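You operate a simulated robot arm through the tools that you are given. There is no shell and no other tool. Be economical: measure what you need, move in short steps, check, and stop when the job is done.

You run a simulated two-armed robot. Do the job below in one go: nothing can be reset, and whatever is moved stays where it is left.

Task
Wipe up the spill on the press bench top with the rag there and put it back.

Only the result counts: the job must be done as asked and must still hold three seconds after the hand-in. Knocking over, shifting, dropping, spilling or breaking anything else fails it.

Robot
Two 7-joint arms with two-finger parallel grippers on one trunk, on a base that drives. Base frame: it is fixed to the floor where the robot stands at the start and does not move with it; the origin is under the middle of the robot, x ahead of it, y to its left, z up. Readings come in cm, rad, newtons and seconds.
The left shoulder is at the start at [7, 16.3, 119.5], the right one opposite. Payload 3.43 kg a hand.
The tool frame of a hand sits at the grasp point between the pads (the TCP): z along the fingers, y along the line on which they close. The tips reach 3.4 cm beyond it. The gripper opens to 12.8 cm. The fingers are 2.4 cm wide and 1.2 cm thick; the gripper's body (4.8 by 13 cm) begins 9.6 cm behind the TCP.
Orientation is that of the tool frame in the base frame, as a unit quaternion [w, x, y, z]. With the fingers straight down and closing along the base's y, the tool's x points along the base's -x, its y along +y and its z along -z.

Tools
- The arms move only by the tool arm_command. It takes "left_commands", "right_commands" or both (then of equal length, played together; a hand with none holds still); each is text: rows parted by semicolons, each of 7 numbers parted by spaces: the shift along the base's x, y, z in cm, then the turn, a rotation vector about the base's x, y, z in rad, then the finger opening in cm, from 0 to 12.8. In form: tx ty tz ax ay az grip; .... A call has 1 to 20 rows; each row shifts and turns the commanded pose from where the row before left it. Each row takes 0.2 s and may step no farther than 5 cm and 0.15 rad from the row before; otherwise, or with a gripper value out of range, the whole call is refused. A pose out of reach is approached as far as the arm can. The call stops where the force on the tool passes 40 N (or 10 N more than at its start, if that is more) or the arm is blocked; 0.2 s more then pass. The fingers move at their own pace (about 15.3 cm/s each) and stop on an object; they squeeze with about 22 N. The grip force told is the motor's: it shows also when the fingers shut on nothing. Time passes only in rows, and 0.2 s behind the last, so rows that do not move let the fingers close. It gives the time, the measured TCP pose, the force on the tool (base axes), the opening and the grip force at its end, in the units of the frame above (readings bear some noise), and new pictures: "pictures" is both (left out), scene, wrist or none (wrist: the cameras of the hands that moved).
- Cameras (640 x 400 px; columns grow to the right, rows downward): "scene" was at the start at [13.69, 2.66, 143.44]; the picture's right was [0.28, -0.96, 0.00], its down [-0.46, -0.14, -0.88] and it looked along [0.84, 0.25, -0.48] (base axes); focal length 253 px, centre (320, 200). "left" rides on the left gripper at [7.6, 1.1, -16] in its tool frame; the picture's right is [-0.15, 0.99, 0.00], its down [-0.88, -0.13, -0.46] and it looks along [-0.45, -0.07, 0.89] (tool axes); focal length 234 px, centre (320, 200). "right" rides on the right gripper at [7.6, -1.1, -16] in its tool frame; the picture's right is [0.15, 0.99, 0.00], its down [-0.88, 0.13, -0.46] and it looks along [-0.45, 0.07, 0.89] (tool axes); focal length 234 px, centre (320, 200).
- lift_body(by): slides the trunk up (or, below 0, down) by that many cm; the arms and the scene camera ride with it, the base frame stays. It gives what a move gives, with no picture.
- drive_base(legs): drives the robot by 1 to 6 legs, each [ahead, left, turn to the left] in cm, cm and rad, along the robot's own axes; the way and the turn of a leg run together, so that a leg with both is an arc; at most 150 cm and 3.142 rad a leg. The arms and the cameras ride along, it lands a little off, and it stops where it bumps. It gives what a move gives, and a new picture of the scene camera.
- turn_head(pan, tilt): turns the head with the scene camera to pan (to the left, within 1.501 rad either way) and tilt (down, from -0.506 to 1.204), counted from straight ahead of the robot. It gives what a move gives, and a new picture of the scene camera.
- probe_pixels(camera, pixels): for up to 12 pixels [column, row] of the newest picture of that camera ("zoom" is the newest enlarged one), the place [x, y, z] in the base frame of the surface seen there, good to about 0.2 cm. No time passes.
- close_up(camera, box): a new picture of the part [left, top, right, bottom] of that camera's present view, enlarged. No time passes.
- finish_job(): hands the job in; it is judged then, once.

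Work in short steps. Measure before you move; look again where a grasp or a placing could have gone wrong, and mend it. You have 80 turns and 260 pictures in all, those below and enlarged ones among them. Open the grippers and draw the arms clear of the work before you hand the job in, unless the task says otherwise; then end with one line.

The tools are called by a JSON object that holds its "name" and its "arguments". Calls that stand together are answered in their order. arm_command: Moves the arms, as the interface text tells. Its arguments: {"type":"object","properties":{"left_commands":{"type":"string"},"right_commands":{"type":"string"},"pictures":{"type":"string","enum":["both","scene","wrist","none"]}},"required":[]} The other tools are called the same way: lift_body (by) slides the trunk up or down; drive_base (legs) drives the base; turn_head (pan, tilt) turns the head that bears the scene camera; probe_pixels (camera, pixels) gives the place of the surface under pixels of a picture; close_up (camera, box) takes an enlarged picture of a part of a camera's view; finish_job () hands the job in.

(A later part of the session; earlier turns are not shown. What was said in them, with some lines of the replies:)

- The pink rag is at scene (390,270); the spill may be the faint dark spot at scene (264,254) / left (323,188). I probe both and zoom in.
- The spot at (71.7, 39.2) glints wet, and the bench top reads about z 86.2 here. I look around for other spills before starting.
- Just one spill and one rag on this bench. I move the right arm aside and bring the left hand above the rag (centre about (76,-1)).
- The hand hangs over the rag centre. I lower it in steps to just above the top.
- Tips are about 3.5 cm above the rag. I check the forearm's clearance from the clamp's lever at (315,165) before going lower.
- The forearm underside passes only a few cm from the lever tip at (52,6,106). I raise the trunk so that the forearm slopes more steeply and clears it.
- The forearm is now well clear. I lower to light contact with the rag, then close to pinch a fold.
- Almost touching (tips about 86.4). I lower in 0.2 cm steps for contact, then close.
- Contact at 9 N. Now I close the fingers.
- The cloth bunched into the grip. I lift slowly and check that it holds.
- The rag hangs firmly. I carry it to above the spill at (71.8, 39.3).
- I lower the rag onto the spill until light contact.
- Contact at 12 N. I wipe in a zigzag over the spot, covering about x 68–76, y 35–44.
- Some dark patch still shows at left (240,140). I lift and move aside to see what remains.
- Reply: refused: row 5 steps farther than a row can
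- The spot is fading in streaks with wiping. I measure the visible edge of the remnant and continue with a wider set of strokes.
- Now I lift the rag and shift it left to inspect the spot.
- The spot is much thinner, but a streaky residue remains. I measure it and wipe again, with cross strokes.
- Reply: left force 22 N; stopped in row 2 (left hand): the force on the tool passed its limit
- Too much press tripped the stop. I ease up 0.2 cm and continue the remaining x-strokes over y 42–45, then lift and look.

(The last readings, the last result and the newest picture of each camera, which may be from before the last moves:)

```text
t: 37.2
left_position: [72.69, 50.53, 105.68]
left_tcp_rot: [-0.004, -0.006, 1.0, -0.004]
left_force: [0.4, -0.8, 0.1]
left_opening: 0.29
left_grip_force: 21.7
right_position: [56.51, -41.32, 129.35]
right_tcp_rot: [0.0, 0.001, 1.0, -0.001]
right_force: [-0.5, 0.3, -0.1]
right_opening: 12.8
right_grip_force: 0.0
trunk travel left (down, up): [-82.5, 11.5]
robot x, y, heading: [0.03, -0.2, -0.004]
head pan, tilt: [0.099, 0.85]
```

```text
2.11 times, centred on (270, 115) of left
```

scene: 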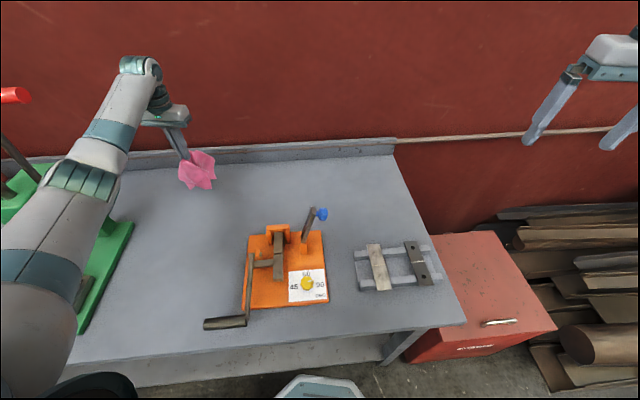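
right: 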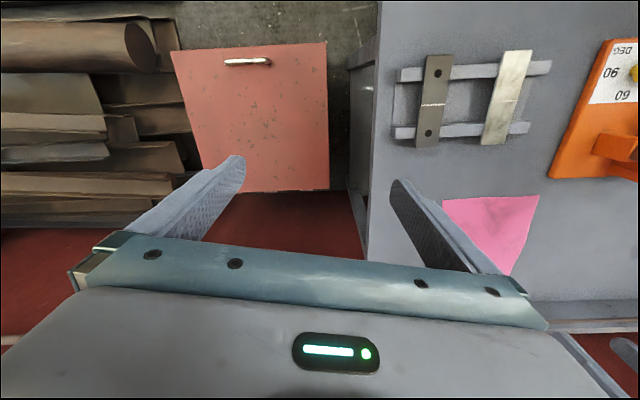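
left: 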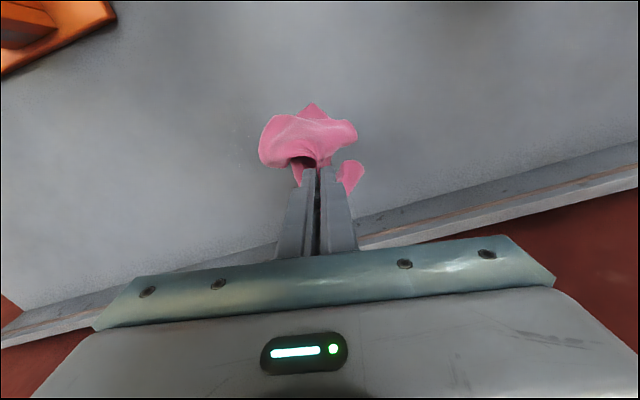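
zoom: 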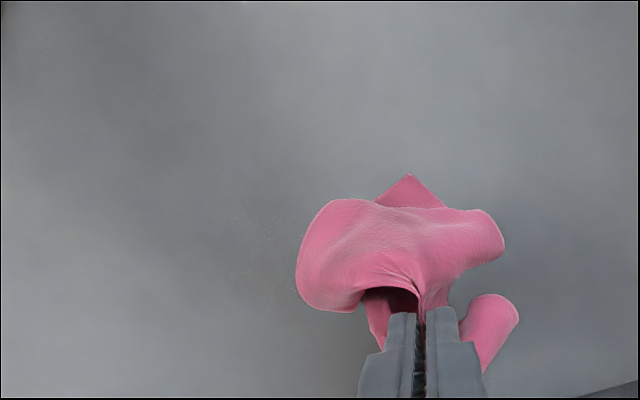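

Nearly gone, with only faint glints at zoom (265,255). One more full pass with y-strokes to be safe.

{"name": "arm_command", "arguments": {"left_commands": "-1.4 -3.9 0 0 0 0 0;-1.4 -3.9 0 0 0 0 0;-1.4 -3.9 0 0 0 0 0;-1.4 -3.9 0 0 0 0 0;0 0 -4 0 0 0 0;0 0 -4 0 0 0 0;0 0 -4 0 0 0 0;0 0 -3 0 0 0 0;0 0 -0.9 0 0 0 0;0 0 0 0 0 0 0", "pictures": "none"}}

{"name": "arm_command", "arguments": {"left_commands": "0 4.8 0 0 0 0 0;0 4.8 0 0 0 0 0;1.2 0 0 0 0 0 0;0 -4.8 0 0 0 0 0;0 -4.8 0 0 0 0 0;1.2 0 0 0 0 0 0;0 4.8 0 0 0 0 0;0 4.8 0 0 0 0 0;1.2 0 0 0 0 0 0;0 -4.8 0 0 0 0 0;0 -4.8 0 0 0 0 0;1.2 0 0 0 0 0 0;0 4.8 0 0 0 0 0;0 4.8 0 0 0 0 0;1.2 0 0 0 0 0 0;0 -4.8 0 0 0 0 0;0 -4.8 0 0 0 0 0;1.2 0 0 0 0 0 0;0 4.8 0 0 0 0 0;0 4.8 0 0 0 0 0", "pictures": "none"}}

{"name": "arm_command", "arguments": {"left_commands": "1.2 0 0 0 0 0 0;0 -4.8 0 0 0 0 0;0 -4.8 0 0 0 0 0;1.2 0 0 0 0 0 0;0 4.8 0 0 0 0 0;0 4.8 0 0 0 0 0;0 0 4 0 0 0 0;0 0 4 0 0 0 0;0 0 4 0 0 0 0;0 0 4 0 0 0 0;0 4 0 0 0 0 0;0 4 0 0 0 0 0;0 0 0 0 0 0 0"}}

{"name": "close_up", "arguments": {"camera": "scene", "box": [170, 140, 300, 230]}}

{"name": "close_up", "arguments": {"camera": "left", "box": [120, 20, 420, 210]}}

```text
t: 39.4
left_position: [67.16, 34.78, 89.85]
left_tcp_rot: [-0.004, -0.006, 1.0, -0.005]
left_force: [2.4, 0.9, 9.9]
left_opening: 0.31
left_grip_force: 22.5
right_position: [56.44, -41.28, 129.34]
right_tcp_rot: [0.0, 0.0, 1.0, 0.0]
right_force: [-0.7, -0.2, 0.2]
right_opening: 12.81
right_grip_force: 0.1
trunk travel left (down, up): [-82.5, 11.5]
robot x, y, heading: [-0.11, 0.21, -0.002]
head pan, tilt: [0.099, 0.85]
```

```text
t: 43.6
left_position: [74.03, 44.27, 89.85]
left_tcp_rot: [-0.004, -0.005, 1.0, -0.005]
left_force: [0.0, -3.3, 19.6]
left_opening: 0.25
left_grip_force: 21.8
right_position: [56.23, -41.37, 129.52]
right_tcp_rot: [0.001, 0.0, 1.0, 0.0]
right_force: [0.5, 0.0, 0.7]
right_opening: 12.82
right_grip_force: 0.1
trunk travel left (down, up): [-82.5, 11.5]
robot x, y, heading: [-0.11, 0.16, -0.003]
head pan, tilt: [0.099, 0.85]
```

```text
t: 46.4
left_position: [76.63, 52.42, 106.02]
left_tcp_rot: [-0.004, -0.006, 1.0, -0.004]
left_force: [0.1, 0.2, -0.1]
left_opening: 0.27
left_grip_force: 21.8
right_position: [56.61, -41.52, 129.27]
right_tcp_rot: [-0.001, 0.0, 1.0, 0.001]
right_force: [0.8, 0.2, 0.1]
right_opening: 12.8
right_grip_force: 0.0
trunk travel left (down, up): [-82.5, 11.5]
robot x, y, heading: [-0.15, -0.11, -0.001]
head pan, tilt: [0.099, 0.85]
```

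scene: 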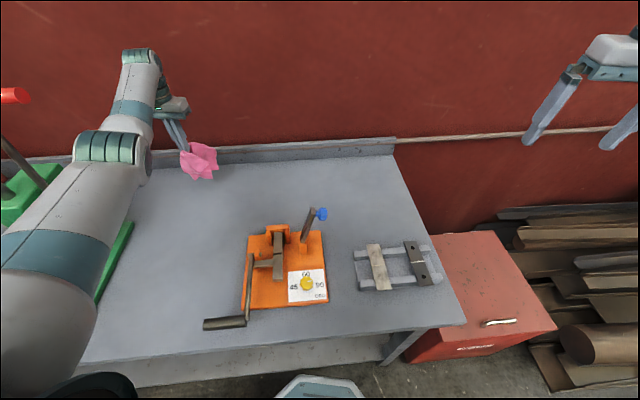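
left: 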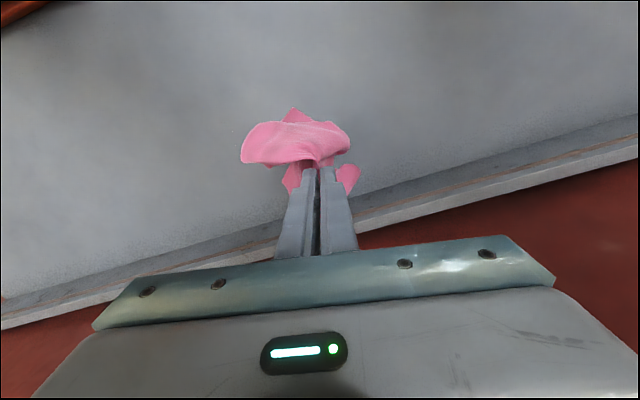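

```text
4.44 times, centred on (235, 185) of scene
```

zoom: 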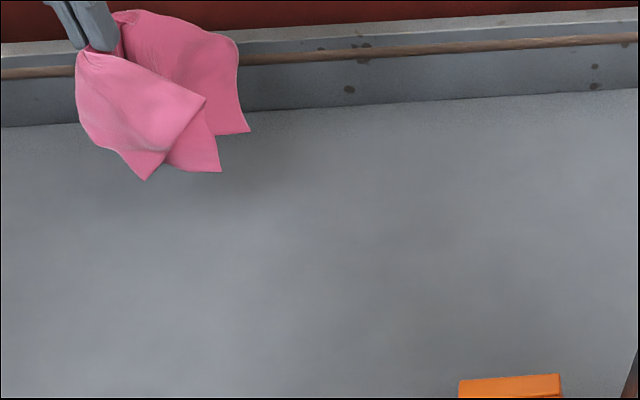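

```text
2.11 times, centred on (270, 115) of left
```

zoom: 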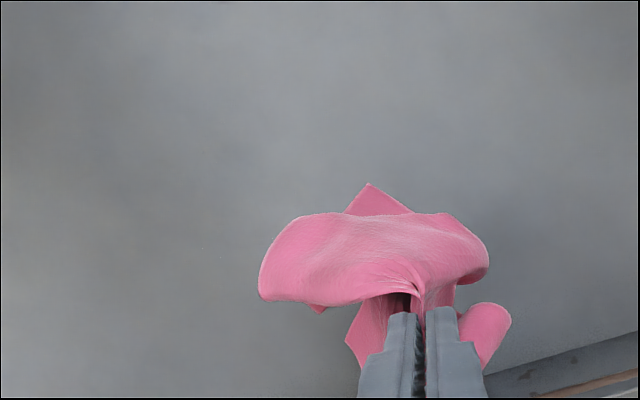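

The spot is clean. I carry the rag back over its old place, (77.3, 0), at height.

{"name": "arm_command", "arguments": {"left_commands": "0 -4.75 0 0 0 0 0;0 -4.75 0 0 0 0 0;0 -4.75 0 0 0 0 0;0 -4.75 0 0 0 0 0;0 -4.75 0 0 0 0 0;0 -4.75 0 0 0 0 0;0 -4.75 0 0 0 0 0;0 -4.75 0 0 0 0 0;0 -4.75 0 0 0 0 0;0 -4.75 0 0 0 0 0;0.6 -4.75 0 0 0 0 0;0 0 0 0 0 0 0;0 0 0 0 0 0 0"}}

{"name": "close_up", "arguments": {"camera": "scene", "box": [180, 70, 420, 270]}}

```text
t: 49.2
left_position: [77.69, 0.15, 105.74]
left_tcp_rot: [-0.004, -0.006, 1.0, -0.004]
left_force: [0.2, -0.1, -0.7]
left_opening: 0.27
left_grip_force: 22.2
right_position: [56.54, -41.25, 129.29]
right_tcp_rot: [-0.001, 0.0, 1.0, 0.001]
right_force: [-0.5, -0.4, -1.5]
right_opening: 12.79
right_grip_force: 0.0
trunk travel left (down, up): [-82.5, 11.5]
robot x, y, heading: [0.08, -0.25, 0.001]
head pan, tilt: [0.099, 0.85]
```

scene: 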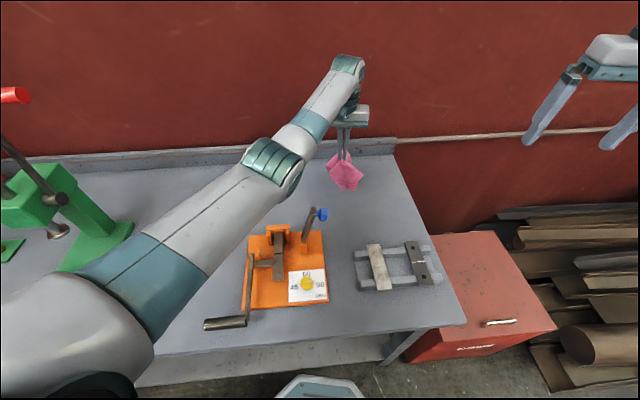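
left: 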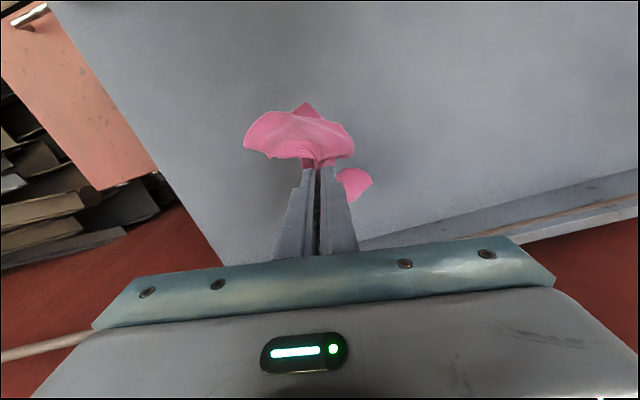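

```text
2.00 times, centred on (300, 170) of scene
```

zoom: 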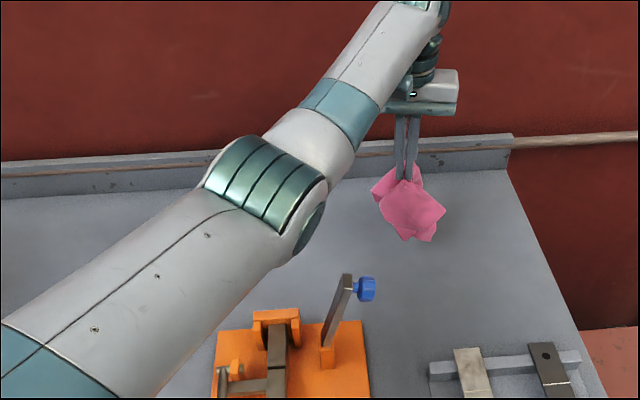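

The rag sits over its place. I lower it onto the bench there and look.

{"name": "arm_command", "arguments": {"left_commands": "0 0 -4 0 0 0 0;0 0 -4 0 0 0 0;0.5 -0.5 -4 0 0 0 0;0.5 0 -2 0 0 0 0;0 0 -1 0 0 0 0;0 0 0 0 0 0 0"}}

{"name": "probe_pixels", "arguments": {"camera": "scene", "pixels": [[340, 185], [350, 200], [325, 190], [360, 185]]}}

```text
t: 50.6
left_position: [77.12, 0.1, 90.92]
left_tcp_rot: [-0.004, -0.006, 1.0, -0.005]
left_force: [0.0, 1.3, -0.2]
left_opening: 0.28
left_grip_force: 21.8
left hand out of reach, approached as far as the arm can: row 4, 5
right_position: [56.48, -41.4, 129.24]
right_tcp_rot: [0.0, 0.001, 1.0, 0.0]
right_force: [-0.9, -0.4, 0.3]
right_opening: 12.79
right_grip_force: 0.0
trunk travel left (down, up): [-82.5, 11.5]
robot x, y, heading: [-0.32, 0.49, 0.004]
head pan, tilt: [0.099, 0.85]
```

scene: 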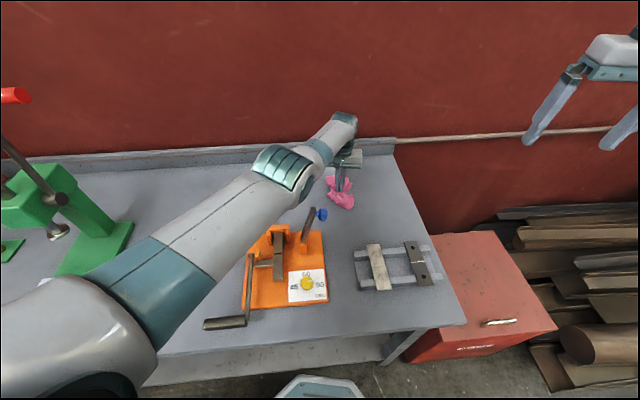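
left: 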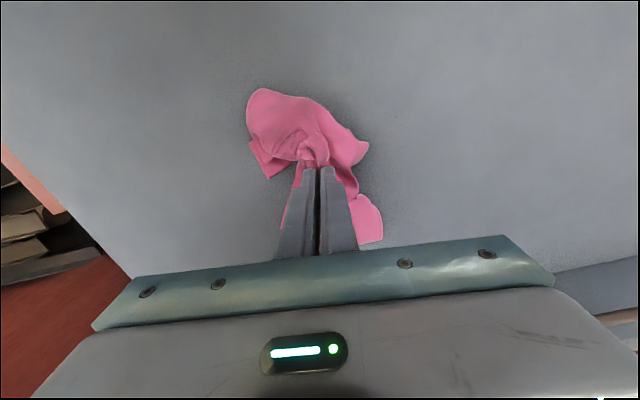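

```text
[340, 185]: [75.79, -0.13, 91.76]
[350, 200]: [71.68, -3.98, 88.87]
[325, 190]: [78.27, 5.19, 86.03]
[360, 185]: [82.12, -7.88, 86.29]
```

At the reach limit but on its spot. I lower slightly, open gently and raise the hand.

{"name": "arm_command", "arguments": {"left_commands": "-0.5 0 -0.5 0 0 0 0;0 0 0 0 0 0 1;0 0 0 0 0 0 2.5;0 0 0 0 0 0 4;0 0 0 0 0 0 4;0 0 2 0 0 0 4;0 0 3 0 0 0 4;0 0 4 0 0 0 4;0 0 4 0 0 0 4;0 0 4 0 0 0 4;0 0 0 0 0 0 4"}}

{"name": "close_up", "arguments": {"camera": "left", "box": [160, 20, 480, 220]}}

```text
t: 53.0
left_position: [76.84, 0.35, 107.51]
left_tcp_rot: [-0.005, -0.007, 1.0, -0.004]
left_force: [-0.8, 0.1, 1.1]
left_opening: 4.01
left_grip_force: 0.0
right_position: [56.46, -41.32, 129.18]
right_tcp_rot: [0.0, 0.0, 1.0, 0.001]
right_force: [-0.5, -0.6, -0.5]
right_opening: 12.79
right_grip_force: 0.0
trunk travel left (down, up): [-82.5, 11.5]
robot x, y, heading: [0.23, 0.06, -0.005]
head pan, tilt: [0.099, 0.85]
```

scene: 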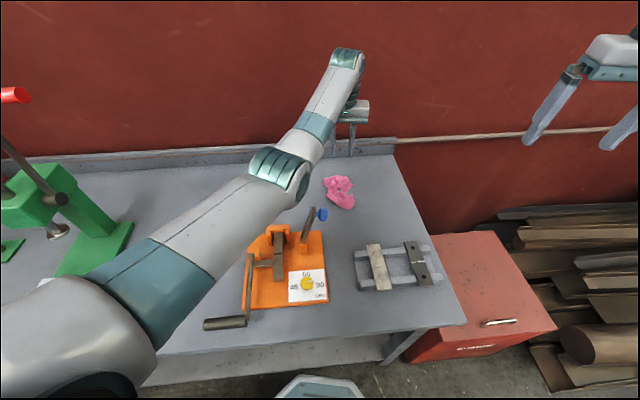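
left: 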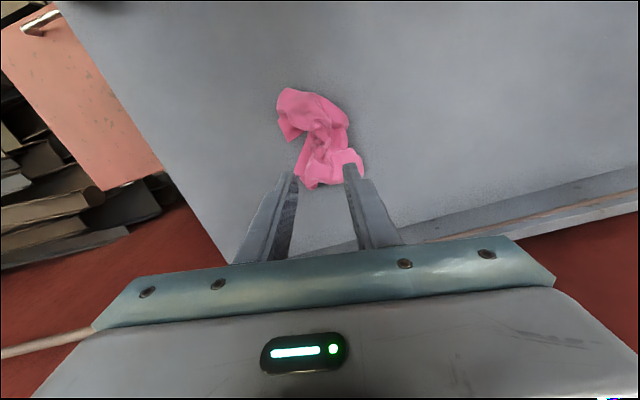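

```text
2.00 times, centred on (320, 120) of left
```

zoom: 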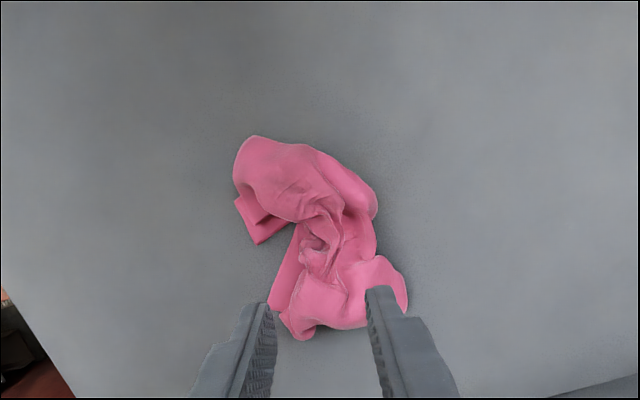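

The rag is released, resting in its place though crumpled. I measure where it lies.

{"name": "probe_pixels", "arguments": {"camera": "zoom", "pixels": [[255, 140], [240, 210], [262, 240], [375, 200], [405, 300], [302, 335], [315, 235], [300, 180], [345, 295]]}}

```text
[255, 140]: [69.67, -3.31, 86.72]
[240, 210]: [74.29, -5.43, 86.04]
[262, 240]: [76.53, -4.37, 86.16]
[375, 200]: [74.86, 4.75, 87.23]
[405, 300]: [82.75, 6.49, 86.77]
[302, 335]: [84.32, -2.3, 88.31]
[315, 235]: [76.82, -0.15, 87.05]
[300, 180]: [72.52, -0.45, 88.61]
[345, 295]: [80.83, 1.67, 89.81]
```

The rag centres at about (76.7, 0), within 1.5 cm of its original centre and inside its old footprint. I withdraw the left arm and look at the spill site a last time.

{"name": "arm_command", "arguments": {"left_commands": "0 0 4 0 0 0 8;-1 4 2 0 0 0 12.8;-2 4 0 0 0 0 12.8;-2 4 0 0 0 0 12.8;-2 4 0 0 0 0 12.8;-2 4 0 0 0 0 12.8;-2 4 0 0 0 0 12.8;-2 4 0 0 0 0 12.8;-2 4 0 0 0 0 12.8;-2 4 0 0 0 0 12.8;0 0 0 0 0 0 12.8"}}

{"name": "close_up", "arguments": {"camera": "left", "box": [160, 60, 480, 260]}}

{"name": "close_up", "arguments": {"camera": "scene", "box": [170, 140, 400, 300]}}

```text
t: 55.4
left_position: [59.93, 36.51, 113.07]
left_tcp_rot: [-0.004, -0.006, 1.0, -0.005]
left_force: [-0.5, -0.4, 0.5]
left_opening: 12.81
left_grip_force: 0.1
right_position: [56.67, -41.43, 129.34]
right_tcp_rot: [-0.001, 0.001, 1.0, 0.0]
right_force: [0.1, 0.2, -0.3]
right_opening: 12.78
right_grip_force: 0.1
trunk travel left (down, up): [-82.5, 11.5]
robot x, y, heading: [-0.32, -0.24, -0.004]
head pan, tilt: [0.099, 0.85]
```

scene: 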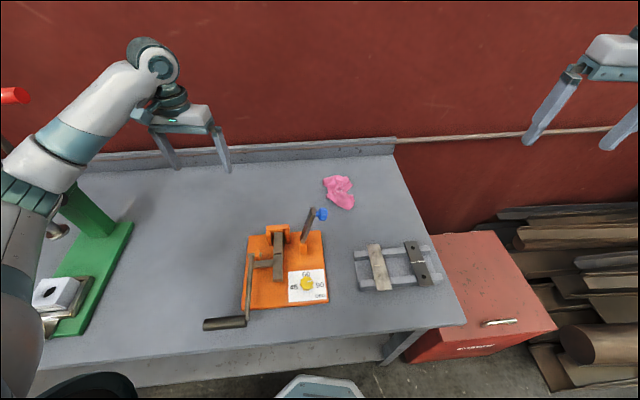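
left: 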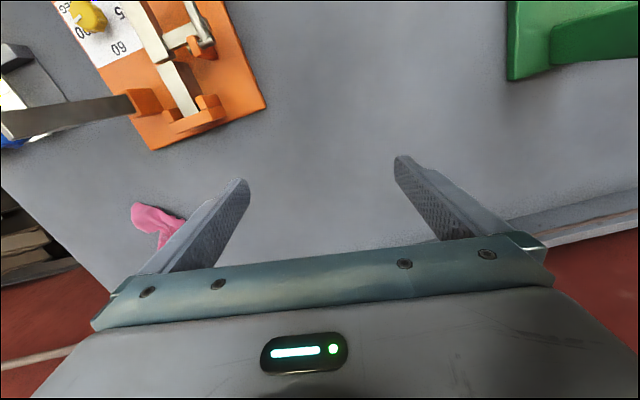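

```text
2.00 times, centred on (320, 160) of left
```

zoom: 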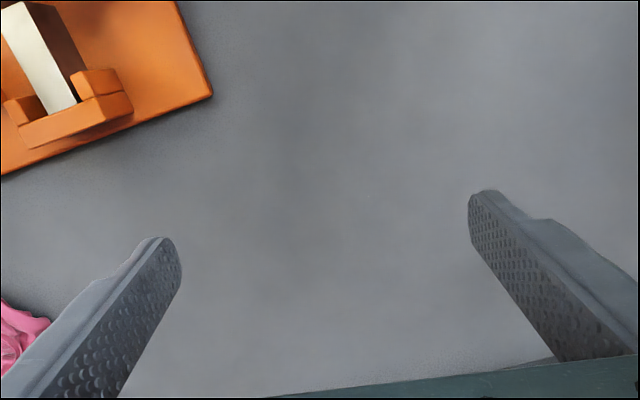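

```text
2.50 times, centred on (285, 220) of scene
```

zoom: 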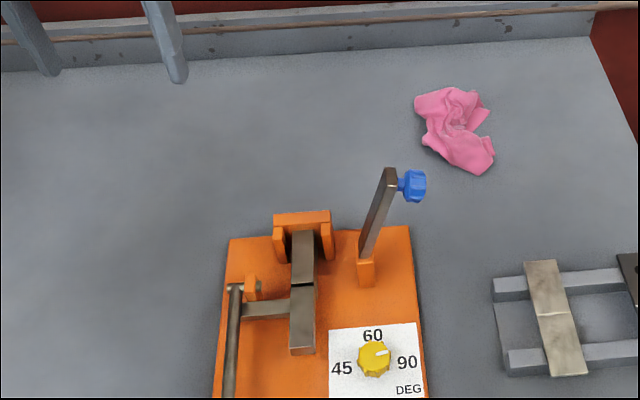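

The bench is clean where the spill was, the rag lies in its place, nothing else has moved, and the arms are clear with grippers open. I hand in.

{"name": "finish_job", "arguments": {}}

```text
The job is handed in.
```

I wiped up the spill and put the rag back within about 1.5 cm of its original spot. It lies crumpled there rather than flat. Nothing else on the bench moved, and I handed the job in with the arms clear and the grippers open.
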